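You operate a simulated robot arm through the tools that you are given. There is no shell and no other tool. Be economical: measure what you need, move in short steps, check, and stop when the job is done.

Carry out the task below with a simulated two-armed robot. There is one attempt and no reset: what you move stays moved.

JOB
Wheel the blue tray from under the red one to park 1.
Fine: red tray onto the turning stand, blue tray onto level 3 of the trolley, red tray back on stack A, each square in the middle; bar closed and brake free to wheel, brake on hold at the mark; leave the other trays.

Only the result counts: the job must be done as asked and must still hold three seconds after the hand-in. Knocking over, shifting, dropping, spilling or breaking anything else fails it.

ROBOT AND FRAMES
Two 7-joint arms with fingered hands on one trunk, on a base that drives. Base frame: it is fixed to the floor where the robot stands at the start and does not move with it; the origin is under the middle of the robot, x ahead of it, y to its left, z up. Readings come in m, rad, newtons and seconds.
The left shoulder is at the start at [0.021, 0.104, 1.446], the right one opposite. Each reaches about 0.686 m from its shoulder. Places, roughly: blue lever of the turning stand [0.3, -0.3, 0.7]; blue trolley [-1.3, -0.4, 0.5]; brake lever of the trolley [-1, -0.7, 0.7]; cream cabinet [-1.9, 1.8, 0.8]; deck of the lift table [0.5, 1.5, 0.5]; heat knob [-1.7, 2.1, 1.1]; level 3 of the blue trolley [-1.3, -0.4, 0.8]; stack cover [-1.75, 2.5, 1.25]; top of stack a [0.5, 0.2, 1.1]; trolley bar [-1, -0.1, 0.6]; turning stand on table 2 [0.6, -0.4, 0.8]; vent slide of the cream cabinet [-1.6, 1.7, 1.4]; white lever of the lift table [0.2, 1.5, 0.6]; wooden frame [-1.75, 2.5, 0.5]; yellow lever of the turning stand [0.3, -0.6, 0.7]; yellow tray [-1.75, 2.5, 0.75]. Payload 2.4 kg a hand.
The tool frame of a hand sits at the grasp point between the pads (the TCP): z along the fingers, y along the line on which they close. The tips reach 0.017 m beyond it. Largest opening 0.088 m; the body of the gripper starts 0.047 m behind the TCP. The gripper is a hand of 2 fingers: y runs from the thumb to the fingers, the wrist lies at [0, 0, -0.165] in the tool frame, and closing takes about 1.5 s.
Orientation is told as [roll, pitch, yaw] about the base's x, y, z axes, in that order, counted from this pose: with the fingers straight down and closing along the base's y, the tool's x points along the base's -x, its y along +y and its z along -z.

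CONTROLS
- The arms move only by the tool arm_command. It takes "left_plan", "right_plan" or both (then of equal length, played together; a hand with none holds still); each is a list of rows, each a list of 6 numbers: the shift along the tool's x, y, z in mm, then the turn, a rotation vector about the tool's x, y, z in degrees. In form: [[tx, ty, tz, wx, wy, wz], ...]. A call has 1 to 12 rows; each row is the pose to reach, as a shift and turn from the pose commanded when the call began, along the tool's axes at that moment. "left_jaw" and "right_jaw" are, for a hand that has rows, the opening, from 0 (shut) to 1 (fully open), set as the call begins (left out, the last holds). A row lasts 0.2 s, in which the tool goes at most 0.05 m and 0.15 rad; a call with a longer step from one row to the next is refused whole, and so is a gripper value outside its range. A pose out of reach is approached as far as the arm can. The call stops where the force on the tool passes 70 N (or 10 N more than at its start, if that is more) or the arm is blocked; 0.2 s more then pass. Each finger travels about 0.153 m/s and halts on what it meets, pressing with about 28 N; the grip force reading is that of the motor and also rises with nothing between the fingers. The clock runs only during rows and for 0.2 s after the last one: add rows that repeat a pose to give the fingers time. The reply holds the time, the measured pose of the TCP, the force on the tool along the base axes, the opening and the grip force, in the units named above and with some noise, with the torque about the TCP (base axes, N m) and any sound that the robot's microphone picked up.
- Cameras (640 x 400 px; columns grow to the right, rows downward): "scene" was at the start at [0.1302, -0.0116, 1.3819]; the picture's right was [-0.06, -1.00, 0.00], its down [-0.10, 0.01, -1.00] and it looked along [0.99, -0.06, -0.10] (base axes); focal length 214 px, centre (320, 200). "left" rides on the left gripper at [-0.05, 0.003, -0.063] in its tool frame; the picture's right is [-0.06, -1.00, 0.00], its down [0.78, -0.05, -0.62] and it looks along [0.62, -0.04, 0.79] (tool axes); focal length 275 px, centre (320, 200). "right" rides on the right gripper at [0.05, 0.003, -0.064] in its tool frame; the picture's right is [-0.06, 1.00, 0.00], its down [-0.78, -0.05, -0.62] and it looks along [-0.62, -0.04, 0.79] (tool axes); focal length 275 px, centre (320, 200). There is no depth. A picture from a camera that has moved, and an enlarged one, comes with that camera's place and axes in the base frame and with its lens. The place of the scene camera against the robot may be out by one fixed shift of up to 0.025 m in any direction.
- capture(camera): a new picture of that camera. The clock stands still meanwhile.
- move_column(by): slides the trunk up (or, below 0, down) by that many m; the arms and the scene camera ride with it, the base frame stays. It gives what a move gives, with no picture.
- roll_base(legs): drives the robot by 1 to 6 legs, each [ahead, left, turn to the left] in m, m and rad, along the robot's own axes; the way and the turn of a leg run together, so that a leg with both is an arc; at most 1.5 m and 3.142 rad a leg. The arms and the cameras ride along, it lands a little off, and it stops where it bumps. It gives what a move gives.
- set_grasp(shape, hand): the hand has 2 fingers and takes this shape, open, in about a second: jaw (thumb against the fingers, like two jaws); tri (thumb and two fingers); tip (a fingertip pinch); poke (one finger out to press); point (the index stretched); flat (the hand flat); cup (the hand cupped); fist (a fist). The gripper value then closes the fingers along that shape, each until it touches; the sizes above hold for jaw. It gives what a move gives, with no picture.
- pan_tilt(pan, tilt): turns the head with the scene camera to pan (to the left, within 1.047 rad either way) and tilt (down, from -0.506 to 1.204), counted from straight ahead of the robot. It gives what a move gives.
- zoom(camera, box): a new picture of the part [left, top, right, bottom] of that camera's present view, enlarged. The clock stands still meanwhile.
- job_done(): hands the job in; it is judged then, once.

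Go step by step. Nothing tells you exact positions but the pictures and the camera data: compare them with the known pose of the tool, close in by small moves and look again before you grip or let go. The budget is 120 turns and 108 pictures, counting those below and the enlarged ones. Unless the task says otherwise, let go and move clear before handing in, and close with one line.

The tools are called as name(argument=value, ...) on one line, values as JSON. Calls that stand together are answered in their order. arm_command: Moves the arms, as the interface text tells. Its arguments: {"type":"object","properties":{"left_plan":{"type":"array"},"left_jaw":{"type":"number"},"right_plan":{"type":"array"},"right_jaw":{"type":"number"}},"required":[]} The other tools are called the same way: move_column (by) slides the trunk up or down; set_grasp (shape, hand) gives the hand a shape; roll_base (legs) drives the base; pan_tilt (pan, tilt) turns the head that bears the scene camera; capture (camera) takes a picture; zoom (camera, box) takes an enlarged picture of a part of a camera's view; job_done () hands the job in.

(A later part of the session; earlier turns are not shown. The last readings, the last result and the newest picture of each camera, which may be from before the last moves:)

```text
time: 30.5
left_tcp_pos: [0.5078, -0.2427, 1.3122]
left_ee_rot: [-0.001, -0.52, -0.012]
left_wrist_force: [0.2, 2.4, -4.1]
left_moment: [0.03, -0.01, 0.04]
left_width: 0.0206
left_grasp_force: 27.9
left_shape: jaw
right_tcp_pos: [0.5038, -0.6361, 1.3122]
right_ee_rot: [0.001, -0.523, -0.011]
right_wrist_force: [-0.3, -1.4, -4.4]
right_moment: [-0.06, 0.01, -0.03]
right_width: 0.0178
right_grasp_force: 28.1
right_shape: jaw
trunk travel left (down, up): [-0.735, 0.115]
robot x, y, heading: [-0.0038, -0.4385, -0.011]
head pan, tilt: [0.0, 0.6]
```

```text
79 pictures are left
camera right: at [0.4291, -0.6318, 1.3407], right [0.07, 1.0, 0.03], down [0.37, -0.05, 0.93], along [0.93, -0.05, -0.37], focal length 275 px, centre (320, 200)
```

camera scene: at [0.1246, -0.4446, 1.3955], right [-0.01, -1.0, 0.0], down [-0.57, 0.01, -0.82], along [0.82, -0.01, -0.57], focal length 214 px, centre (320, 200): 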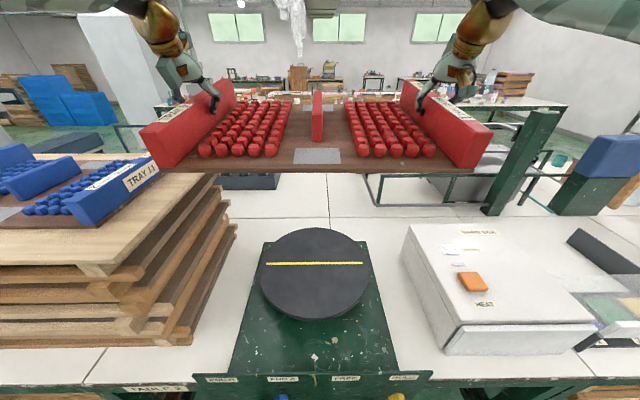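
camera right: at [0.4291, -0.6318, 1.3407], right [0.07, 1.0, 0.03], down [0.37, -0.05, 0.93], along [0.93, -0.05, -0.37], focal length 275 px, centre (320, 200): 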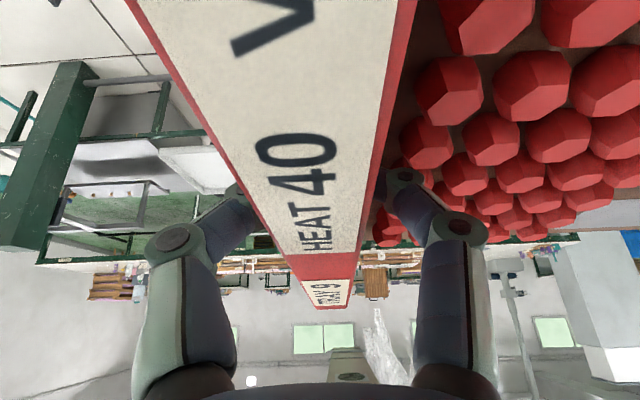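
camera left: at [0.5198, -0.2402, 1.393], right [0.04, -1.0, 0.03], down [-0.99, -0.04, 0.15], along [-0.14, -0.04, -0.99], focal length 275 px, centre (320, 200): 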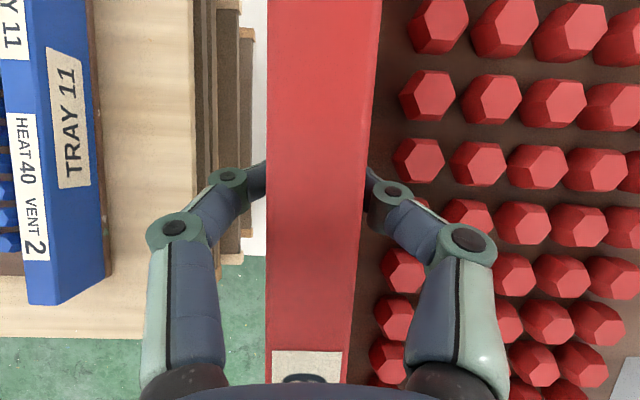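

The disc centre is confirmed at about (0.557, -0.427). Shifting the tray 52 mm ahead and 12 mm left with both arms, taking out the slight yaw.

arm_command(left_plan=[[-7.2, 2, 4.2, -0.05, 0, -0.09], [-14.5, 4, 8.4, -0.1, 0, -0.18], [-21.7, 6, 12.5, -0.15, 0, -0.27], [-29, 8, 16.7, -0.2, 0, -0.36], [-36.2, 10, 20.9, -0.26, 0, -0.45], [-43.5, 12, 25.1, -0.315, 0, -0.546], [-43.5, 12, 25.1, -0.315, 0, -0.546]], right_plan=[[-7.8, 2, 4.5, -0.05, 0, -0.09], [-15.6, 4, 9.0, -0.1, 0, -0.18], [-23.4, 6, 13.5, -0.15, 0, -0.27], [-31.3, 8, 18.1, -0.2, 0, -0.36], [-39.1, 10, 22.6, -0.26, 0, -0.45], [-46.9, 12, 27.1, -0.315, 0, -0.546], [-46.9, 12, 27.1, -0.315, 0, -0.546]])

move_column(by=-0.3)

capture(camera="scene")

capture(camera="left")

```text
time: 32.1
left_tcp_pos: [0.5578, -0.2312, 1.3115]
left_ee_rot: [0.001, -0.522, 0.0]
left_wrist_force: [-0.7, 1.8, -4.3]
left_moment: [0.08, 0.01, -0.01]
left_width: 0.0206
left_grasp_force: 28.1
left_shape: jaw
right_tcp_pos: [0.5565, -0.6247, 1.3108]
right_ee_rot: [0.001, -0.522, 0.0]
right_wrist_force: [0.4, -1.5, -4.3]
right_moment: [0.0, 0.03, -0.02]
right_width: 0.0178
right_grasp_force: 28.1
right_shape: jaw
trunk travel left (down, up): [-0.735, 0.115]
robot x, y, heading: [-0.0047, -0.4389, -0.01]
head pan, tilt: [0.0, 0.6]
```

```text
time: 35.1
left_tcp_pos: [0.5513, -0.2489, 1.0225]
left_ee_rot: [0.016, -0.537, -0.016]
left_wrist_force: [0.3, 4.1, -4.9]
left_moment: [0.11, 0.0, 0.02]
left_width: 0.0204
left_grasp_force: 28.0
left_shape: jaw
right_tcp_pos: [0.549, -0.6415, 1.0139]
right_ee_rot: [0.014, -0.533, -0.011]
right_wrist_force: [-0.8, -3.8, -4.6]
right_moment: [-0.05, 0.03, -0.03]
right_width: 0.0179
right_grasp_force: 27.3
right_shape: jaw
trunk travel left (down, up): [-0.435, 0.415]
robot x, y, heading: [-0.0011, -0.4379, -0.017]
head pan, tilt: [0.0, 0.6]
```

```text
78 pictures are left
camera scene: at [0.1186, -0.4621, 1.0958], right [-0.02, -1.0, -0.02], down [-0.56, 0.02, -0.83], along [0.83, 0.0, -0.56], focal length 214 px, centre (320, 200)
```

scene: 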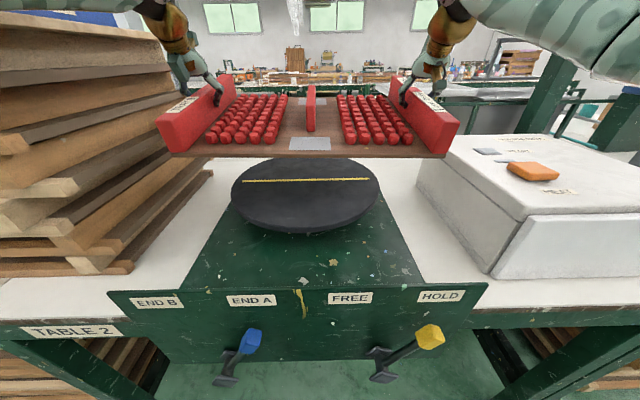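

```text
77 pictures are left
camera left: at [0.5624, -0.248, 1.1044], right [0.05, -1.0, 0.02], down [-0.99, -0.04, 0.13], along [-0.13, -0.02, -0.99], focal length 275 px, centre (320, 200)
```

left: 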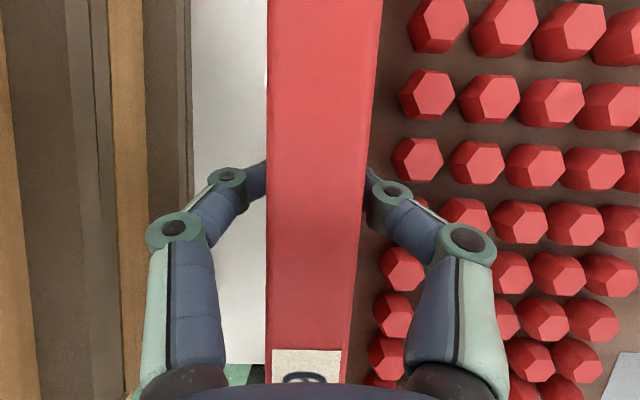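

The robot leans slightly (roll 0.015): probably the left elbow is touching stack A. I raise the trunk back and look left.

move_column(by=0.06)

pan_tilt(pan=0.9, tilt=0.5)

capture(camera="scene")

```text
time: 36.1
left_tcp_pos: [0.5581, -0.2312, 1.0716]
left_ee_rot: [0.002, -0.521, 0.0]
left_wrist_force: [-0.2, -2.4, -5.1]
left_moment: [0.0, 0.04, -0.05]
left_width: 0.0201
left_grasp_force: 28.2
left_shape: jaw
right_tcp_pos: [0.5575, -0.6233, 1.0712]
right_ee_rot: [0.0, -0.522, -0.001]
right_wrist_force: [-0.5, 2.3, -4.3]
right_moment: [0.02, 0.01, 0.01]
right_width: 0.0182
right_grasp_force: 28.1
right_shape: jaw
trunk travel left (down, up): [-0.495, 0.355]
robot x, y, heading: [-0.0036, -0.4387, -0.016]
head pan, tilt: [0.0, 0.6]
```

```text
time: 37.3
left_tcp_pos: [0.5572, -0.2308, 1.0718]
left_ee_rot: [0.0, -0.522, 0.001]
left_wrist_force: [-0.4, -1.0, -4.7]
left_moment: [-0.01, 0.05, -0.02]
left_width: 0.0199
left_grasp_force: 27.9
left_shape: jaw
right_tcp_pos: [0.5569, -0.6244, 1.0708]
right_ee_rot: [0.0, -0.522, -0.001]
right_wrist_force: [-0.2, 1.2, -4.0]
right_moment: [-0.02, 0.02, 0.02]
right_width: 0.0182
right_grasp_force: 28.1
right_shape: jaw
trunk travel left (down, up): [-0.495, 0.355]
robot x, y, heading: [-0.0033, -0.4367, -0.016]
head pan, tilt: [0.901, 0.499]
```

```text
76 pictures are left
camera scene: at [0.0954, -0.3732, 1.1639], right [0.78, -0.63, 0.0], down [-0.3, -0.37, -0.88], along [0.55, 0.68, -0.48], focal length 214 px, centre (320, 200)
```

scene: 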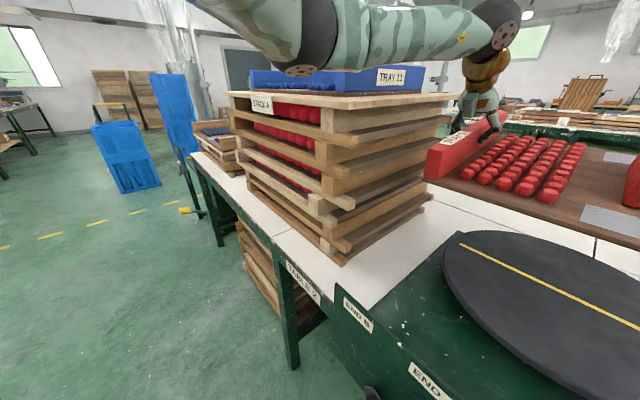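

Contact gone and the stack looks intact. I'll raise again, shift the base 85 mm right (so the left elbow clears the stack) and bring the tray back left with the arms.

move_column(by=0.12)

roll_base(legs=[[0, -0.085, 0.014]])

```text
time: 38.8
left_tcp_pos: [0.5577, -0.2316, 1.193]
left_ee_rot: [0.001, -0.523, 0.0]
left_wrist_force: [-0.7, -0.9, -4.8]
left_moment: [-0.02, 0.02, 0.02]
left_width: 0.0201
left_grasp_force: 27.7
left_shape: jaw
right_tcp_pos: [0.5579, -0.6249, 1.1894]
right_ee_rot: [0.0, -0.522, 0.0]
right_wrist_force: [0.9, 0.7, -4.3]
right_moment: [0.03, 0.01, -0.03]
right_width: 0.0183
right_grasp_force: 28.6
right_shape: jaw
trunk travel left (down, up): [-0.615, 0.235]
robot x, y, heading: [-0.0016, -0.442, -0.014]
head pan, tilt: [0.901, 0.499]
```

```text
time: 39.9
left_tcp_pos: [0.5542, -0.3108, 1.1921]
left_ee_rot: [0.001, -0.52, 0.014]
left_wrist_force: [0.7, -0.8, -5.0]
left_moment: [0.0, 0.01, 0.01]
left_width: 0.0199
left_grasp_force: 27.7
left_shape: jaw
right_tcp_pos: [0.5604, -0.7044, 1.1912]
right_ee_rot: [0.002, -0.522, 0.015]
right_wrist_force: [0.1, 1.1, -3.6]
right_moment: [0.01, 0.03, 0.02]
right_width: 0.0182
right_grasp_force: 28.2
right_shape: jaw
trunk travel left (down, up): [-0.615, 0.235]
robot x, y, heading: [-0.0058, -0.5275, 0.001]
head pan, tilt: [0.901, 0.499]
```

Now shift both hands 80 mm left with the small yaw fix.

arm_command(left_plan=[[-0.6, 13, 0.3, 0.07, 0, 0.12], [-1.2, 27, 0.7, 0.14, 0, 0.24], [-1.8, 40, 1, 0.2, 0, 0.36], [-2.4, 54, 1.3, 0.28, 0, 0.48], [-3, 67, 1.7, 0.35, 0, 0.6], [-3.5, 80, 2, 0.415, 0, 0.72], [-3.5, 80, 2, 0.415, 0, 0.72]], right_plan=[[0.3, 13, -0.2, 0.07, 0, 0.12], [0.6, 27, -0.3, 0.14, 0, 0.24], [0.9, 40, -0.5, 0.2, 0, 0.36], [1.2, 54, -0.7, 0.28, 0, 0.48], [1.5, 67, -0.8, 0.35, 0, 0.6], [1.7, 80, -1, 0.415, 0, 0.72], [1.7, 80, -1, 0.415, 0, 0.72]])

move_column(by=-0.12)

capture(camera="scene")

```text
time: 41.5
left_tcp_pos: [0.557, -0.2286, 1.1928]
left_ee_rot: [0.0, -0.522, 0.0]
left_wrist_force: [0.5, 0.5, -4.6]
left_moment: [0.01, 0.01, 0.02]
left_width: 0.0201
left_grasp_force: 28.0
left_shape: jaw
right_tcp_pos: [0.5567, -0.6221, 1.1903]
right_ee_rot: [0.001, -0.523, 0.0]
right_wrist_force: [0.2, 0.3, -4.6]
right_moment: [0.0, -0.02, 0.01]
right_width: 0.0183
right_grasp_force: 27.6
right_shape: jaw
trunk travel left (down, up): [-0.615, 0.235]
robot x, y, heading: [-0.0029, -0.5243, 0.003]
head pan, tilt: [0.901, 0.499]
```

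```text
time: 43.0
left_tcp_pos: [0.5574, -0.2289, 1.0724]
left_ee_rot: [0.001, -0.522, 0.0]
left_wrist_force: [-0.9, -1.9, -3.6]
left_moment: [0.04, 0.0, -0.02]
left_width: 0.0202
left_grasp_force: 27.8
left_shape: jaw
right_tcp_pos: [0.5574, -0.6211, 1.0709]
right_ee_rot: [-0.001, -0.521, -0.001]
right_wrist_force: [1.0, 0.5, -5.2]
right_moment: [-0.02, 0.0, 0.03]
right_width: 0.0179
right_grasp_force: 28.0
right_shape: jaw
trunk travel left (down, up): [-0.495, 0.355]
robot x, y, heading: [-0.0041, -0.5208, 0.004]
head pan, tilt: [0.901, 0.499]
```

```text
75 pictures are left
camera scene: at [0.0937, -0.4573, 1.164], right [0.79, -0.62, 0.0], down [-0.3, -0.38, -0.88], along [0.54, 0.69, -0.48], focal length 214 px, centre (320, 200)
```

scene: 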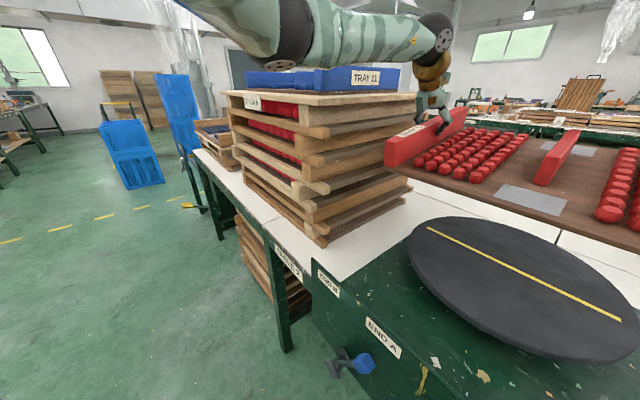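

The left elbow sits near (0.24,-0.18), too close to the stack edge at y≈-0.12. I'll raise, move the base another 90 mm right and compensate with the arms.

move_column(by=0.1)

roll_base(legs=[[0, -0.09, -0.003]])

```text
time: 44.3
left_tcp_pos: [0.5574, -0.2283, 1.1718]
left_ee_rot: [0.001, -0.522, -0.001]
left_wrist_force: [0.1, -1.9, -5.1]
left_moment: [-0.01, 0.0, -0.01]
left_width: 0.0201
left_grasp_force: 28.2
left_shape: jaw
right_tcp_pos: [0.5567, -0.6203, 1.1711]
right_ee_rot: [0.0, -0.522, -0.001]
right_wrist_force: [0.4, 0.5, -4.4]
right_moment: [-0.03, 0.0, 0.0]
right_width: 0.0184
right_grasp_force: 27.8
right_shape: jaw
trunk travel left (down, up): [-0.595, 0.255]
robot x, y, heading: [-0.0055, -0.5227, 0.009]
head pan, tilt: [0.901, 0.499]
```

```text
time: 45.4
left_tcp_pos: [0.5581, -0.3191, 1.1733]
left_ee_rot: [0.002, -0.522, -0.004]
left_wrist_force: [1.1, -2.2, -5.3]
left_moment: [0.02, 0.05, -0.02]
left_width: 0.0201
left_grasp_force: 28.1
left_shape: jaw
right_tcp_pos: [0.557, -0.7135, 1.1711]
right_ee_rot: [0.003, -0.521, -0.004]
right_wrist_force: [0.4, 1.3, -4.9]
right_moment: [0.01, 0.05, 0.02]
right_width: 0.0181
right_grasp_force: 27.9
right_shape: jaw
trunk travel left (down, up): [-0.595, 0.255]
robot x, y, heading: [-0.0045, -0.6109, 0.003]
head pan, tilt: [0.901, 0.499]
```

Shifting both hands 89 mm left, then lowering with the head watching the elbow.

arm_command(left_plan=[[0, 15, 0, 0, 0, 0], [0, 30, 0, 0, 0, 0], [0, 45, 0, 0, 0, 0], [0, 60, 0, -0.05, 0, -0.1], [0, 75, 0, -0.1, 0, -0.15], [0, 89, 0, -0.115, 0, -0.2], [0, 89, 0, -0.115, 0, -0.2]], right_plan=[[0, 15, 0, 0, 0, 0], [0, 30, 0, 0, 0, 0], [0, 45, 0, 0, 0, 0], [0, 60, 0, -0.05, 0, -0.1], [-0.5, 75, 0.3, -0.1, 0, -0.15], [-1, 89, 0.5, -0.115, 0, -0.2], [-1, 89, 0.5, -0.115, 0, -0.2]])

move_column(by=-0.12)

capture(camera="scene")

```text
time: 47.0
left_tcp_pos: [0.5598, -0.2316, 1.1731]
left_ee_rot: [0.0, -0.522, 0.001]
left_wrist_force: [0.1, 1.9, -5.0]
left_moment: [0.05, 0.04, -0.01]
left_width: 0.0198
left_grasp_force: 27.9
left_shape: jaw
right_tcp_pos: [0.5563, -0.6241, 1.1711]
right_ee_rot: [0.001, -0.522, 0.0]
right_wrist_force: [-0.7, -2.5, -4.1]
right_moment: [-0.02, 0.01, -0.02]
right_width: 0.0183
right_grasp_force: 27.9
right_shape: jaw
trunk travel left (down, up): [-0.595, 0.255]
robot x, y, heading: [-0.0007, -0.6089, -0.001]
head pan, tilt: [0.901, 0.499]
```

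```text
time: 48.5
left_tcp_pos: [0.5588, -0.2305, 1.0526]
left_ee_rot: [-0.001, -0.522, 0.0]
left_wrist_force: [1.0, 0.0, -4.3]
left_moment: [0.02, 0.02, -0.02]
left_width: 0.0202
left_grasp_force: 28.4
left_shape: jaw
right_tcp_pos: [0.5581, -0.623, 1.0518]
right_ee_rot: [0.0, -0.522, 0.001]
right_wrist_force: [0.0, 0.6, -3.4]
right_moment: [0.02, -0.01, -0.02]
right_width: 0.0181
right_grasp_force: 27.9
right_shape: jaw
trunk travel left (down, up): [-0.475, 0.375]
robot x, y, heading: [-0.0003, -0.6122, -0.003]
head pan, tilt: [0.901, 0.499]
```

```text
74 pictures are left
camera scene: at [0.0944, -0.5466, 1.1439], right [0.78, -0.62, 0.0], down [-0.3, -0.38, -0.88], along [0.54, 0.69, -0.48], focal length 214 px, centre (320, 200)
```

scene: 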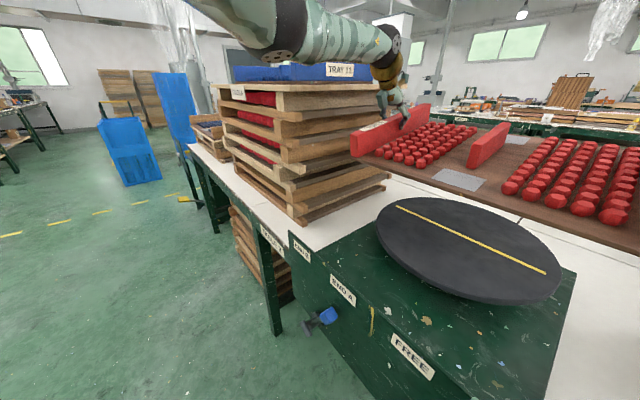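

The elbow is now about 8 cm clear of the stack. Lower further in steps.

move_column(by=-0.12)

pan_tilt(pan=0.3, tilt=0.55)

capture(camera="scene")

```text
time: 50.0
left_tcp_pos: [0.5577, -0.2301, 0.9321]
left_ee_rot: [0.0, -0.522, 0.001]
left_wrist_force: [0.2, -0.8, -4.3]
left_moment: [0.0, 0.03, 0.01]
left_width: 0.02
left_grasp_force: 28.2
left_shape: jaw
right_tcp_pos: [0.5577, -0.6231, 0.9316]
right_ee_rot: [0.0, -0.521, 0.002]
right_wrist_force: [0.0, 1.3, -3.4]
right_moment: [-0.03, 0.03, 0.01]
right_width: 0.0183
right_grasp_force: 27.7
right_shape: jaw
trunk travel left (down, up): [-0.355, 0.495]
robot x, y, heading: [-0.0047, -0.6096, 0.003]
head pan, tilt: [0.901, 0.499]
```

```text
time: 51.0
left_tcp_pos: [0.5581, -0.2308, 0.9318]
left_ee_rot: [0.0, -0.522, 0.002]
left_wrist_force: [0.6, -1.6, -4.8]
left_moment: [0.0, -0.02, 0.0]
left_width: 0.0199
left_grasp_force: 27.7
left_shape: jaw
right_tcp_pos: [0.5585, -0.6242, 0.9304]
right_ee_rot: [-0.001, -0.521, 0.001]
right_wrist_force: [-0.7, 1.1, -4.9]
right_moment: [0.02, 0.01, 0.03]
right_width: 0.018
right_grasp_force: 28.3
right_shape: jaw
trunk travel left (down, up): [-0.355, 0.495]
robot x, y, heading: [-0.0011, -0.6131, -0.003]
head pan, tilt: [0.3, 0.55]
```

```text
73 pictures are left
camera scene: at [0.1266, -0.5913, 1.0185], right [0.3, -0.95, 0.0], down [-0.5, -0.16, -0.85], along [0.81, 0.25, -0.52], focal length 214 px, centre (320, 200)
```

scene: 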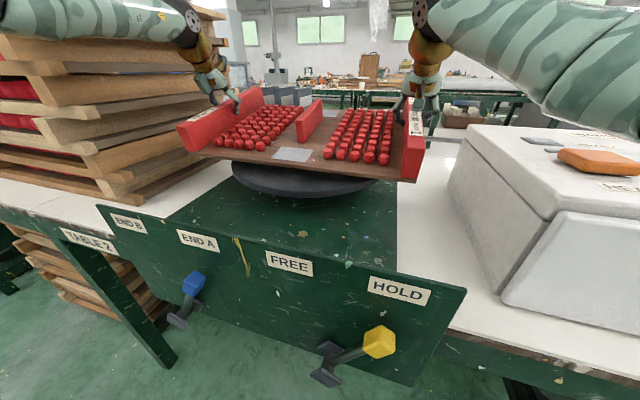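

Clear so far; right forearm is well above the white box. Lowering to just above contact.

move_column(by=-0.038)

capture(camera="scene")

```text
time: 51.8
left_tcp_pos: [0.5581, -0.2313, 0.8941]
left_ee_rot: [0.001, -0.522, 0.002]
left_wrist_force: [-0.5, -1.1, -4.2]
left_moment: [0.01, 0.06, -0.02]
left_width: 0.0199
left_grasp_force: 27.8
left_shape: jaw
right_tcp_pos: [0.5579, -0.6244, 0.8929]
right_ee_rot: [-0.001, -0.522, 0.002]
right_wrist_force: [-0.4, 0.7, -3.8]
right_moment: [0.0, 0.05, -0.02]
right_width: 0.0179
right_grasp_force: 27.7
right_shape: jaw
trunk travel left (down, up): [-0.317, 0.533]
robot x, y, heading: [-0.0024, -0.6124, -0.001]
head pan, tilt: [0.3, 0.55]
```

```text
72 pictures are left
camera scene: at [0.1276, -0.5914, 0.9803], right [0.3, -0.96, 0.0], down [-0.5, -0.15, -0.85], along [0.81, 0.25, -0.52], focal length 214 px, centre (320, 200)
```

scene: 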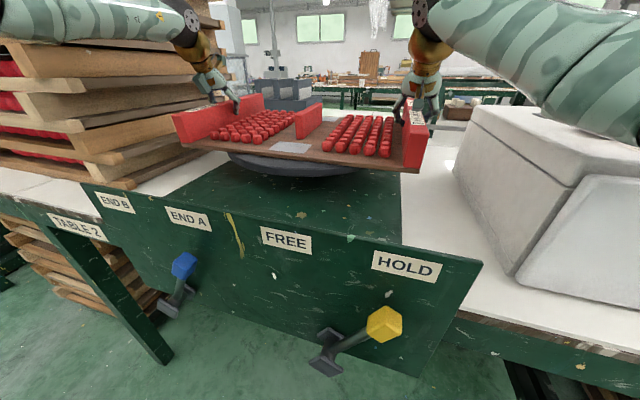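

Nearly touching. I lower with the arms a few mm at a time, watching the vertical force.

arm_command(left_plan=[[1.5, 0, 2.6, 0, 0, 0], [3, 0, 5.2, 0, 0, 0], [3, 0, 5.2, 0, 0, 0]], right_plan=[[1.5, 0, 2.6, 0, 0, 0], [3, 0, 5.2, 0, 0, 0], [3, 0, 5.2, 0, 0, 0]])

arm_command(left_plan=[[1, 0, 1.7, 0, 0, 0], [1.5, 0, 2.6, 0, 0, 0], [1.5, 0, 2.6, 0, 0, 0]], right_plan=[[1, 0, 1.7, 0, 0, 0], [1.5, 0, 2.6, 0, 0, 0], [1.5, 0, 2.6, 0, 0, 0]])

```text
time: 52.6
left_tcp_pos: [0.5581, -0.2315, 0.8882]
left_ee_rot: [0.0, -0.522, -0.001]
left_wrist_force: [0.7, 0.5, -2.9]
left_moment: [0.01, 0.05, 0.03]
left_width: 0.02
left_grasp_force: 28.1
left_shape: jaw
right_tcp_pos: [0.558, -0.6228, 0.8872]
right_ee_rot: [-0.001, -0.524, 0.002]
right_wrist_force: [1.2, 0.3, -0.1]
right_moment: [-0.01, -0.02, 0.02]
right_width: 0.0185
right_grasp_force: 28.5
right_shape: jaw
trunk travel left (down, up): [-0.317, 0.533]
robot x, y, heading: [-0.0026, -0.6161, -0.003]
head pan, tilt: [0.3, 0.55]
```

```text
time: 53.4
left_tcp_pos: [0.557, -0.2296, 0.8871]
left_ee_rot: [-0.001, -0.524, 0.001]
left_wrist_force: [2.8, 2.1, 7.6]
left_moment: [0.05, -0.04, 0.01]
left_width: 0.0201
left_grasp_force: 27.9
left_shape: jaw
right_tcp_pos: [0.5573, -0.624, 0.8859]
right_ee_rot: [0.002, -0.526, 0.003]
right_wrist_force: [4.7, 1.2, 9.7]
right_moment: [-0.01, -0.06, 0.0]
right_width: 0.0183
right_grasp_force: 27.8
right_shape: jaw
trunk travel left (down, up): [-0.317, 0.533]
robot x, y, heading: [-0.001, -0.6085, 0.002]
head pan, tilt: [0.3, 0.55]
```

Tray rests on the disc. Releasing both hands (jaws to 0.42 only, to avoid the pegs).

arm_command(left_plan=[[-1, 0, -1.7, 0, 0, 0], [-1, 0, -1.7, 0, 0, 0]], right_plan=[[-1, 0, -1.7, 0, 0, 0], [-1, 0, -1.7, 0, 0, 0]])

arm_command(left_plan=[[0, 0, 0, 0, 0, 0], [0, 0, 0, 0, 0, 0], [0, 0, 0, 0, 0, 0], [0, 0, 0, 0, 0, 0]], right_plan=[[0, 0, 0, 0, 0, 0], [0, 0, 0, 0, 0, 0], [0, 0, 0, 0, 0, 0], [0, 0, 0, 0, 0, 0]], left_jaw=0.42, right_jaw=0.42)

capture(camera="left")

```text
time: 54.0
left_tcp_pos: [0.5574, -0.2298, 0.8877]
left_ee_rot: [0.0, -0.522, 0.001]
left_wrist_force: [2.6, 0.7, 4.6]
left_moment: [0.04, -0.05, 0.02]
left_width: 0.0201
left_grasp_force: 28.3
left_shape: jaw
right_tcp_pos: [0.5578, -0.6239, 0.8874]
right_ee_rot: [-0.001, -0.522, 0.001]
right_wrist_force: [4.6, 0.9, 3.8]
right_moment: [-0.03, -0.03, 0.0]
right_width: 0.0183
right_grasp_force: 27.9
right_shape: jaw
trunk travel left (down, up): [-0.317, 0.533]
robot x, y, heading: [-0.0015, -0.6127, 0.003]
head pan, tilt: [0.3, 0.55]
```

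```text
time: 55.0
left_tcp_pos: [0.557, -0.2312, 0.8875]
left_ee_rot: [-0.001, -0.522, 0.0]
left_wrist_force: [0.1, -0.2, 1.0]
left_moment: [-0.01, -0.01, -0.04]
left_width: 0.0365
left_grasp_force: 0.0
left_shape: jaw
right_tcp_pos: [0.5577, -0.6241, 0.8868]
right_ee_rot: [0.0, -0.523, 0.002]
right_wrist_force: [0.5, -0.2, 0.0]
right_moment: [0.0, -0.01, 0.0]
right_width: 0.0366
right_grasp_force: 0.0
right_shape: jaw
trunk travel left (down, up): [-0.317, 0.533]
robot x, y, heading: [-0.0033, -0.6116, -0.001]
head pan, tilt: [0.3, 0.55]
```

```text
71 pictures are left
camera left: at [0.5698, -0.228, 0.9681], right [0.06, -1.0, 0.03], down [-0.99, -0.05, 0.14], along [-0.14, -0.04, -0.99], focal length 275 px, centre (320, 200)
```

left: 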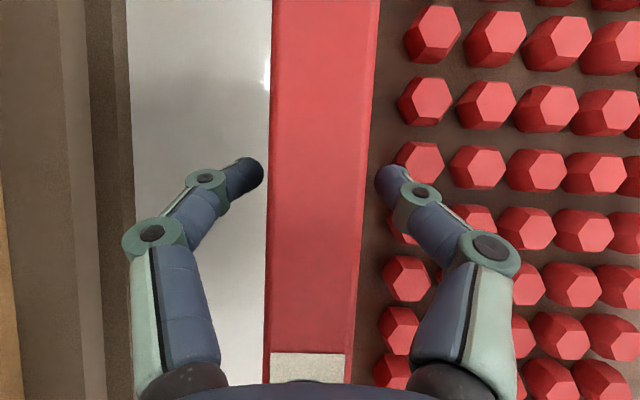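

Released cleanly; the red tray sits at centre (0.557,-0.4275) on the stand. Now straight up with the trunk, then recentre the arms and drive back to stack A.

move_column(by=0.42)

arm_command(left_plan=[[15, -31, -9, 0, 0, 0], [30, -62, -17, 0, 0, 0], [45, -93, -26, 0, 0, 0], [52, -124, -30, 0, 0, 0], [52, -155, -30, 0, 0, 0], [52, -155, -30, 0, 0, 0]], right_plan=[[15, -31, -9, 0, 0, 0], [30, -62, -17, 0, 0, 0], [45, -93, -26, 0, 0, 0], [52, -124, -30, 0, 0, 0], [52, -155, -30, 0, 0, 0], [52, -155, -30, 0, 0, 0]])

roll_base(legs=[[0, 0.74, 0]])

pan_tilt(pan=0, tilt=0.6)

capture(camera="scene")

capture(camera="left")

capture(camera="right")

```text
refused: 0.42 is not a number from -0.4 to 0.4
```

```text
time: 56.0
left_tcp_pos: [0.5004, -0.3257, 0.8853]
left_ee_rot: [0.002, -0.526, 0.023]
left_wrist_force: [0.0, 8.6, 1.5]
left_moment: [0.2, 0.03, 0.14]
left_width: 0.0263
left_grasp_force: 28.3
left_shape: jaw
right_tcp_pos: [0.5028, -0.7097, 0.8892]
right_ee_rot: [0.019, -0.538, 0.038]
right_wrist_force: [13.9, 39.6, -4.3]
right_moment: [-0.68, 0.14, -0.03]
right_width: 0.0201
right_grasp_force: 0.0
right_shape: jaw
trunk travel left (down, up): [-0.317, 0.533]
robot x, y, heading: [-0.0011, -0.6081, 0.011]
head pan, tilt: [0.3, 0.55]
stopped in row 4 (right hand): the force on the tool passed its limit at 76 N (the readings are from after the stop); the commanded pose is now the measured one
```

```text
time: 57.8
left_tcp_pos: [0.5282, -0.1904, 0.8762]
left_ee_rot: [-0.016, -0.52, 0.001]
left_wrist_force: [-4.4, 7.2, 15.3]
left_moment: [0.29, -0.09, 0.02]
left_width: 0.0277
left_grasp_force: 27.9
left_shape: jaw
right_tcp_pos: [0.513, -0.5898, 0.9044]
right_ee_rot: [-0.128, -0.602, -0.068]
right_wrist_force: [0.3, 3.3, -0.4]
right_moment: [-0.09, 0.08, -0.01]
right_width: 0.0444
right_grasp_force: 0.0
right_shape: jaw
trunk travel left (down, up): [-0.317, 0.533]
robot x, y, heading: [0.0287, -0.438, -0.095]
head pan, tilt: [0.3, 0.55]
stopped in leg 1: the robot was blocked; the commanded pose is now the measured one
```

```text
time: 58.6
left_tcp_pos: [0.527, -0.1924, 0.874]
left_ee_rot: [-0.015, -0.515, -0.005]
left_wrist_force: [2.2, -5.5, 25.6]
left_moment: [0.23, -0.14, -0.12]
left_width: 0.0262
left_grasp_force: 27.8
left_shape: jaw
right_tcp_pos: [0.5111, -0.5964, 0.9114]
right_ee_rot: [-0.117, -0.617, -0.103]
right_wrist_force: [1.1, 7.5, 2.2]
right_moment: [0.1, 0.22, -0.13]
right_width: 0.0494
right_grasp_force: 0.0
right_shape: jaw
trunk travel left (down, up): [-0.317, 0.533]
robot x, y, heading: [0.0294, -0.434, -0.11]
head pan, tilt: [0.0, 0.6]
```

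```text
70 pictures are left
camera scene: at [0.1429, -0.5618, 0.9847], right [-0.11, -0.99, -0.11], down [-0.55, 0.15, -0.82], along [0.83, -0.03, -0.56], focal length 214 px, centre (320, 200)
```

scene: 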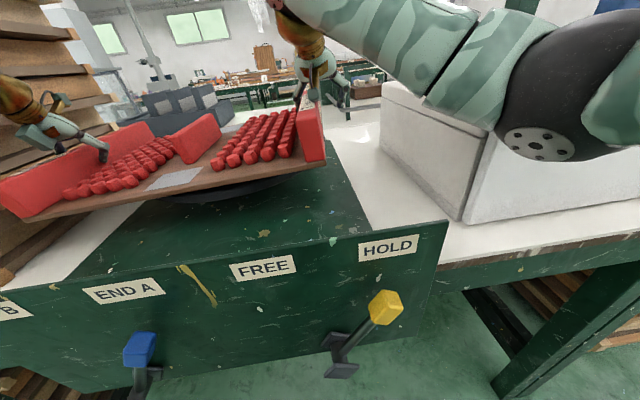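

```text
69 pictures are left
camera left: at [0.5394, -0.1888, 0.9549], right [0.04, -1.0, 0.04], down [-0.99, -0.04, 0.15], along [-0.15, -0.05, -0.99], focal length 275 px, centre (320, 200)
```

left: 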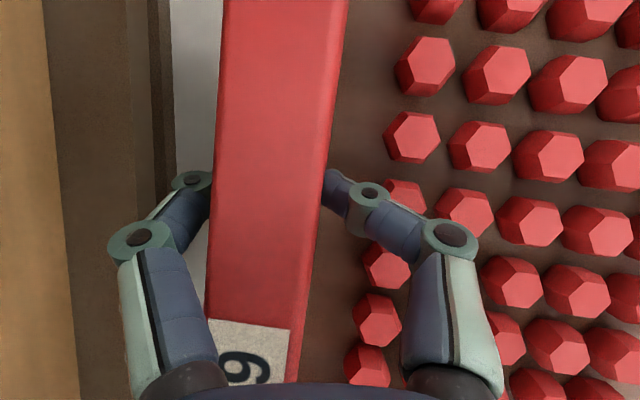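

```text
68 pictures are left
camera right: at [0.436, -0.5779, 0.933], right [0.22, 0.97, -0.06], down [0.28, 0.0, 0.96], along [0.93, -0.23, -0.27], focal length 275 px, centre (320, 200)
```

right: 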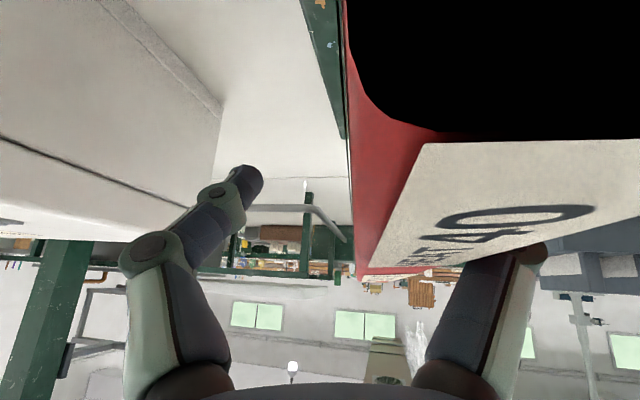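

Because the trunk move was refused (over its limit), the follow-up moves dragged the hands at tray height: the tray was shifted on the disc and the robot leans. I stop, and look at where the left elbow touches before relieving it.

pan_tilt(pan=1.0, tilt=0.3)

capture(camera="scene")

```text
time: 59.9
left_tcp_pos: [0.5252, -0.1923, 0.8735]
left_ee_rot: [-0.012, -0.51, -0.006]
left_wrist_force: [-0.4, -5.5, 29.7]
left_moment: [0.29, -0.09, -0.06]
left_width: 0.027
left_grasp_force: 28.1
left_shape: jaw
right_tcp_pos: [0.5117, -0.5966, 0.9116]
right_ee_rot: [-0.115, -0.616, -0.102]
right_wrist_force: [-0.2, 8.0, 3.7]
right_moment: [0.11, 0.28, -0.03]
right_width: 0.0496
right_grasp_force: 0.1
right_shape: jaw
trunk travel left (down, up): [-0.317, 0.533]
robot x, y, heading: [0.0317, -0.4342, -0.113]
head pan, tilt: [1.0, 0.3]
```

```text
67 pictures are left
camera scene: at [0.1134, -0.4832, 1.0206], right [0.78, -0.63, -0.06], down [-0.17, -0.12, -0.98], along [0.61, 0.77, -0.2], focal length 214 px, centre (320, 200)
```

scene: 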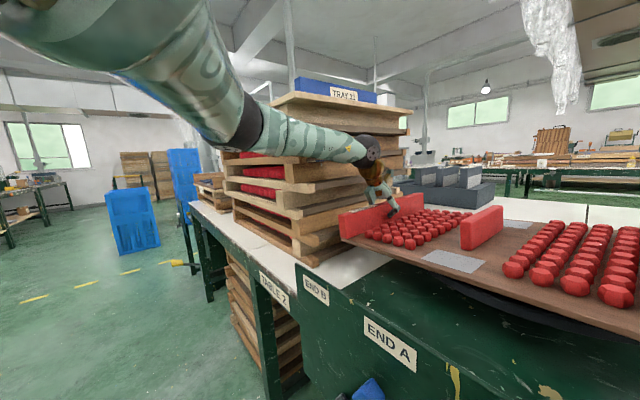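

The forearm leans on the stack's front-right corner; the stack still looks aligned. I ease the base 40 mm right to take the pressure off.

roll_base(legs=[[0, -0.04, 0]])

capture(camera="left")

capture(camera="scene")

```text
time: 60.6
left_tcp_pos: [0.5538, -0.1862, 0.849]
left_ee_rot: [-0.292, -0.663, 0.237]
left_wrist_force: [-6.1, 112.0, 153.6]
left_moment: [-5.51, 1.5, -3.32]
left_width: 0.0297
left_grasp_force: 29.2
left_shape: jaw
right_tcp_pos: [0.5187, -0.526, 0.9644]
right_ee_rot: [-0.425, -0.905, 0.087]
right_wrist_force: [-1.9, -23.3, 23.3]
right_moment: [-0.74, 0.35, 0.31]
right_width: 0.0502
right_grasp_force: 0.1
right_shape: jaw
trunk travel left (down, up): [-0.317, 0.533]
robot x, y, heading: [0.033, -0.4412, -0.127]
head pan, tilt: [1.0, 0.3]
stopped in leg 1: the robot was blocked; the commanded pose is now the measured one
```

```text
66 pictures are left
camera left: at [0.5526, -0.1655, 0.9285], right [0.1, -0.96, 0.27], down [-0.99, -0.1, 0.0], along [0.03, -0.26, -0.96], focal length 275 px, centre (320, 200)
```

left: 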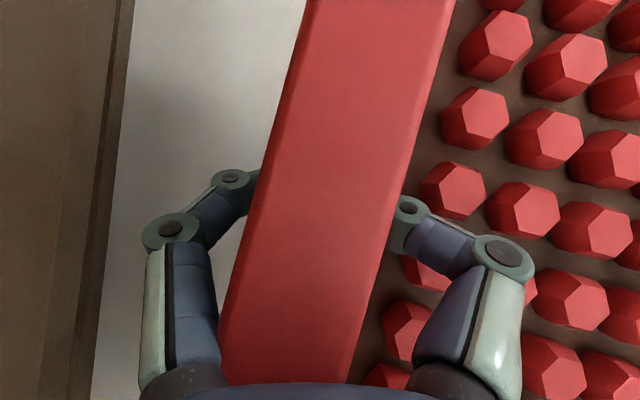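

```text
65 pictures are left
camera scene: at [0.111, -0.5003, 1.0236], right [0.77, -0.64, -0.06], down [-0.16, -0.11, -0.98], along [0.62, 0.76, -0.19], focal length 214 px, centre (320, 200)
```

scene: 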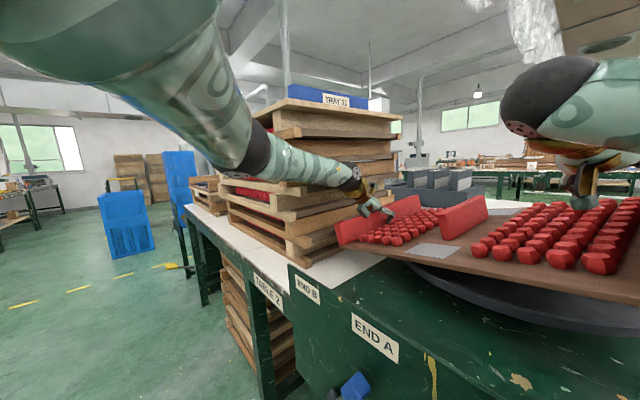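

Still jammed: hands are tangled with the rails. I open both hands wider first, without moving, to free the rails.

arm_command(left_plan=[[0, 0, 0, 0, 0, 0], [0, 0, 0, 0, 0, 0], [0, 0, 0, 0, 0, 0]], right_plan=[[0, 0, 0, 0, 0, 0], [0, 0, 0, 0, 0, 0], [0, 0, 0, 0, 0, 0]], left_jaw=0.8, right_jaw=0.8)

capture(camera="right")

pan_tilt(pan=-0.2, tilt=0.5)

capture(camera="scene")

```text
time: 60.9
left_tcp_pos: [0.5607, -0.2054, 0.8508]
left_ee_rot: [-0.557, -0.622, 0.441]
left_wrist_force: [8.7, 118.8, 129.7]
left_moment: [-4.43, 0.75, -0.63]
left_width: 0.0445
left_grasp_force: 0.0
left_shape: jaw
right_tcp_pos: [0.5172, -0.4657, 0.9888]
right_ee_rot: [-0.544, -1.062, 0.331]
right_wrist_force: [0.6, 0.1, -0.1]
right_moment: [-0.03, 0.0, -0.01]
right_width: 0.0702
right_grasp_force: 0.1
right_shape: jaw
trunk travel left (down, up): [-0.317, 0.533]
robot x, y, heading: [0.0279, -0.439, -0.104]
head pan, tilt: [1.0, 0.3]
stopped in row 1 (left hand): the arm was blocked; the commanded pose is now the measured one
```

```text
64 pictures are left
camera right: at [0.44, -0.4545, 0.9699], right [0.18, 0.96, -0.2], down [-0.19, 0.23, 0.95], along [0.97, -0.13, 0.22], focal length 275 px, centre (320, 200)
```

right: 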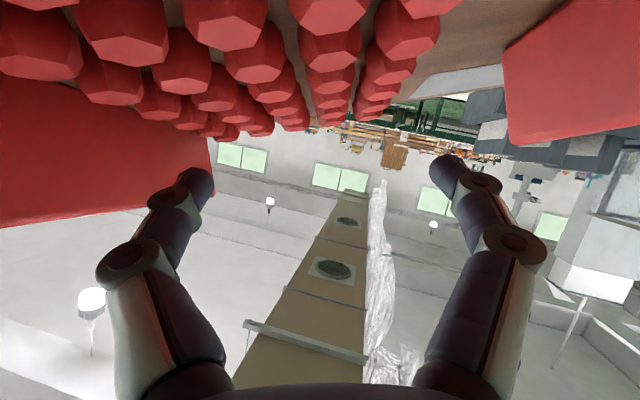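

```text
time: 62.3
left_tcp_pos: [0.5589, -0.2065, 0.8505]
left_ee_rot: [-0.553, -0.615, 0.438]
left_wrist_force: [-1.2, 128.1, 147.2]
left_moment: [-4.6, 1.08, -0.71]
left_width: 0.0509
left_grasp_force: 0.0
left_shape: jaw
right_tcp_pos: [0.5187, -0.4698, 0.9899]
right_ee_rot: [-0.549, -1.074, 0.333]
right_wrist_force: [0.3, 0.9, 0.3]
right_moment: [0.0, 0.01, 0.02]
right_width: 0.0705
right_grasp_force: 0.0
right_shape: jaw
trunk travel left (down, up): [-0.317, 0.533]
robot x, y, heading: [0.0285, -0.4408, -0.102]
head pan, tilt: [-0.201, 0.499]
```

```text
63 pictures are left
camera scene: at [0.1394, -0.6131, 0.9922], right [-0.3, -0.94, -0.14], down [-0.43, 0.27, -0.86], along [0.85, -0.2, -0.49], focal length 214 px, centre (320, 200)
```

scene: 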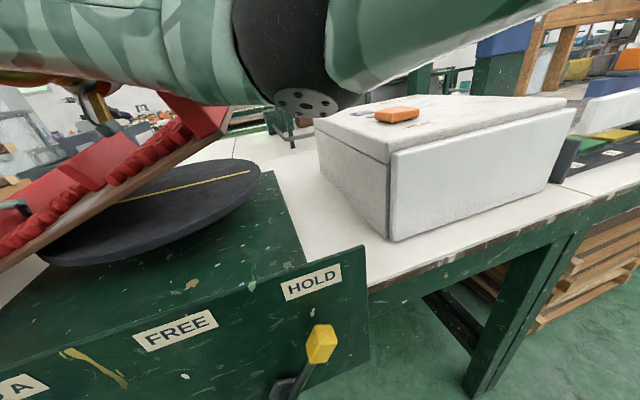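

The left hand is pressing the tray's left side down with ~150 N and that is what tips the robot. I raise the left hand relative to the robot in small steps to let everything settle back.

arm_command(left_plan=[[-3, -2, -3.5, 0, 0, 0], [-6, -4, -7, 0, 0, 0], [-9, -6.5, -10.5, 0, 0, 0], [-11.7, -8.6, -14, 0, 0, 0]])

capture(camera="scene")

```text
time: 62.6
left_tcp_pos: [0.5809, -0.2453, 0.8641]
left_ee_rot: [-0.924, -0.534, 0.561]
left_wrist_force: [15.7, -35.5, 72.5]
left_moment: [1.79, 3.13, 1.18]
left_width: 0.0703
left_grasp_force: 0.0
left_shape: jaw
right_tcp_pos: [0.5266, -0.4178, 0.9893]
right_ee_rot: [-0.824, -1.147, 0.671]
right_wrist_force: [0.1, 0.3, 0.0]
right_moment: [-0.01, 0.0, -0.01]
right_width: 0.0706
right_grasp_force: 0.0
right_shape: jaw
trunk travel left (down, up): [-0.317, 0.533]
robot x, y, heading: [0.0259, -0.442, -0.09]
head pan, tilt: [-0.201, 0.499]
stopped in row 1 (left hand): the arm was blocked; the commanded pose is now the measured one
```

```text
62 pictures are left
camera scene: at [0.1384, -0.5957, 0.9899], right [-0.29, -0.95, -0.12], down [-0.44, 0.25, -0.86], along [0.85, -0.2, -0.49], focal length 214 px, centre (320, 200)
```

scene: 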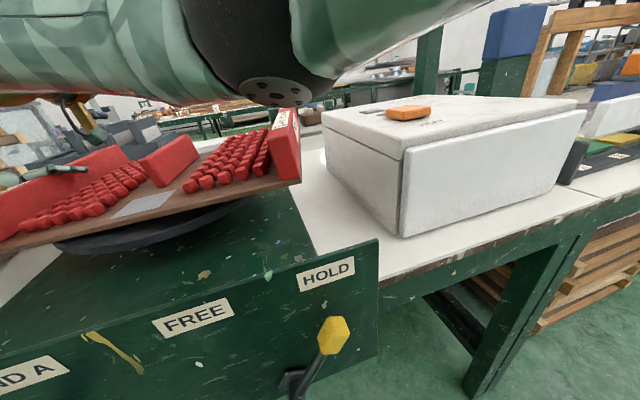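

The tray is nearly flat on the disc again. I keep raising the left hand with its new axes.

arm_command(left_plan=[[-5, -7, -5, 0, 0, 0], [-10, -14, -10, 0, 0, 0], [-15, -21, -15, 0, 0, 0], [-20, -28, -21, 0, 0, 0]])

capture(camera="left")

```text
time: 62.9
left_tcp_pos: [0.6402, -0.285, 0.8928]
left_ee_rot: [-1.29, -0.482, 0.567]
left_wrist_force: [-1.3, 0.9, -1.6]
left_moment: [-0.04, -0.04, -0.01]
left_width: 0.0706
left_grasp_force: 0.0
left_shape: jaw
right_tcp_pos: [0.5801, -0.425, 0.9549]
right_ee_rot: [-1.058, -1.084, 0.816]
right_wrist_force: [-0.4, 0.6, 0.4]
right_moment: [-0.01, 0.04, -0.01]
right_width: 0.0706
right_grasp_force: 0.0
right_shape: jaw
trunk travel left (down, up): [-0.317, 0.533]
robot x, y, heading: [0.0459, -0.4515, -0.184]
head pan, tilt: [-0.201, 0.499]
stopped in row 1 (left hand): the force on the tool passed its limit at 95 N (the readings are from after the stop); the commanded pose is now the measured one
```

```text
61 pictures are left
camera left: at [0.6402, -0.2131, 0.9293], right [-0.18, -0.44, 0.88], down [-0.98, 0.06, -0.17], along [0.02, -0.89, -0.45], focal length 275 px, centre (320, 200)
```

left: 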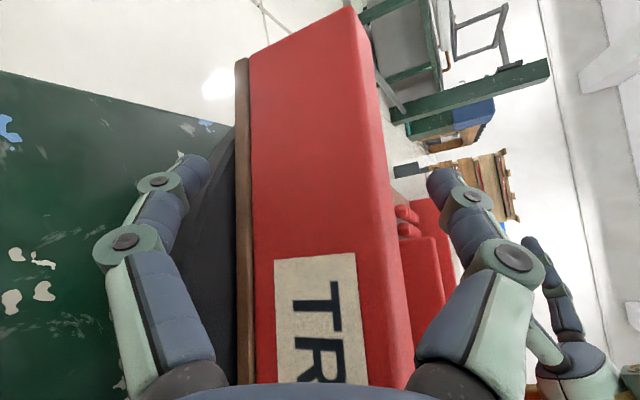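

Both hands are free of force now; the left hand is outside the left rail. I check the posture and surroundings.

pan_tilt(pan=0.4, tilt=0.6)

capture(camera="scene")

capture(camera="right")

```text
time: 63.9
left_tcp_pos: [0.6862, -0.2739, 0.8425]
left_ee_rot: [-1.091, -0.468, 0.495]
left_wrist_force: [-9.2, 83.7, 140.5]
left_moment: [-8.91, 2.1, -1.85]
left_width: 0.0793
left_grasp_force: 0.2
left_shape: jaw
right_tcp_pos: [0.5987, -0.4354, 0.9655]
right_ee_rot: [-0.988, -1.066, 0.62]
right_wrist_force: [0.0, 0.0, -0.1]
right_moment: [-0.04, 0.01, 0.03]
right_width: 0.0703
right_grasp_force: 0.1
right_shape: jaw
trunk travel left (down, up): [-0.317, 0.533]
robot x, y, heading: [0.0797, -0.4622, -0.277]
head pan, tilt: [0.4, 0.6]
```

```text
60 pictures are left
camera scene: at [0.1899, -0.4775, 0.979], right [0.12, -0.99, -0.01], down [-0.54, -0.06, -0.84], along [0.83, 0.1, -0.55], focal length 214 px, centre (320, 200)
```

scene: 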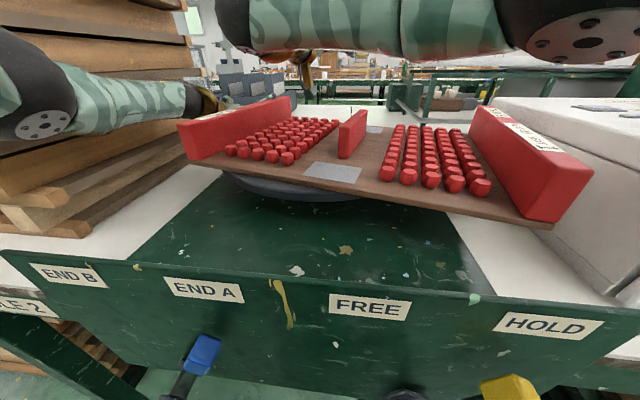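

```text
59 pictures are left
camera right: at [0.5237, -0.4199, 0.9376], right [0.3, 0.89, -0.35], down [-0.25, 0.43, 0.87], along [0.92, -0.17, 0.35], focal length 275 px, centre (320, 200)
```

right: 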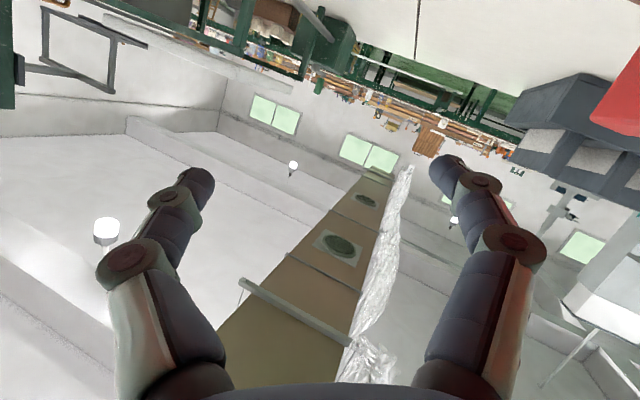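

The robot is upright again, turned -0.28. The left hand presses on something beyond the tray (140 N), so I lift it straight up.

arm_command(left_plan=[[-4.5, -8, -4, 0, 0, 0], [-9, -16, -8, 0, 0, 0], [-13.5, -24, -12, 0, 0, 0], [-18, -32, -16, 0, 0, 0], [-22.5, -40, -20, 0, 0, 0], [-27, -47.5, -25, 0, 0, 0]])

capture(camera="left")

capture(camera="scene")

```text
time: 65.5
left_tcp_pos: [0.7065, -0.285, 0.8654]
left_ee_rot: [-1.024, -0.438, 0.418]
left_wrist_force: [-2.9, 4.5, 9.4]
left_moment: [-0.58, -0.07, -0.09]
left_width: 0.0717
left_grasp_force: 0.1
left_shape: jaw
right_tcp_pos: [0.6396, -0.5024, 0.9428]
right_ee_rot: [-1.048, -1.006, 0.542]
right_wrist_force: [-0.4, 0.5, 0.0]
right_moment: [0.0, 0.0, -0.02]
right_width: 0.0704
right_grasp_force: 0.0
right_shape: jaw
trunk travel left (down, up): [-0.317, 0.533]
robot x, y, heading: [0.0907, -0.4666, -0.306]
head pan, tilt: [0.4, 0.6]
stopped in row 6 (left hand): the arm was blocked; the commanded pose is now the measured one
```

```text
58 pictures are left
camera left: at [0.7135, -0.2218, 0.9153], right [-0.07, -0.6, 0.8], down [-0.99, 0.11, 0.0], along [-0.09, -0.79, -0.6], focal length 275 px, centre (320, 200)
```

left: 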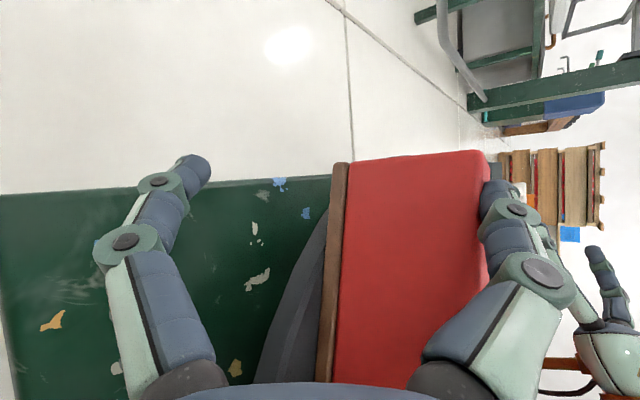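

```text
57 pictures are left
camera scene: at [0.2115, -0.4912, 0.9781], right [0.09, -1.0, -0.02], down [-0.55, -0.04, -0.83], along [0.83, 0.09, -0.56], focal length 214 px, centre (320, 200)
```

scene: 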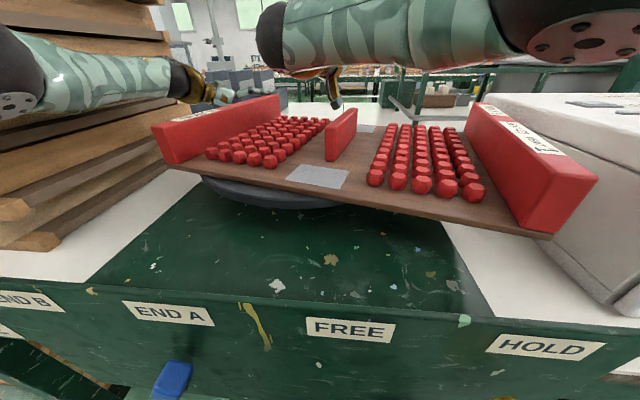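

The tray is flat on the disc, shifted and yawed. I pull the whole robot straight back (base -x) in a short step to take the left forearm off the stack.

roll_base(legs=[[-0.057, -0.018, 0]])

capture(camera="scene")

```text
time: 66.5
left_tcp_pos: [0.6855, -0.3237, 0.8621]
left_ee_rot: [-1.019, -0.44, 0.331]
left_wrist_force: [22.5, 16.8, 42.1]
left_moment: [-0.51, 1.89, -0.53]
left_width: 0.0714
left_grasp_force: 0.1
left_shape: jaw
right_tcp_pos: [0.5961, -0.5063, 0.9394]
right_ee_rot: [-1.005, -1.011, 0.47]
right_wrist_force: [-0.2, 0.2, 0.5]
right_moment: [-0.03, 0.02, -0.03]
right_width: 0.0704
right_grasp_force: 0.0
right_shape: jaw
trunk travel left (down, up): [-0.317, 0.533]
robot x, y, heading: [0.0456, -0.4524, -0.384]
head pan, tilt: [0.4, 0.6]
```

```text
56 pictures are left
camera scene: at [0.1783, -0.4797, 0.9753], right [0.01, -1.0, -0.01], down [-0.57, 0.0, -0.82], along [0.82, 0.02, -0.57], focal length 214 px, centre (320, 200)
```

scene: 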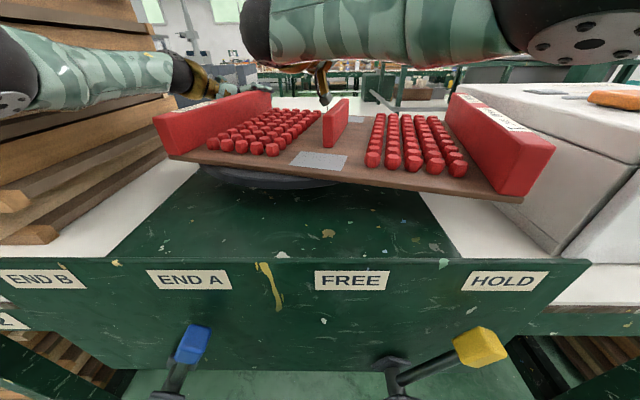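

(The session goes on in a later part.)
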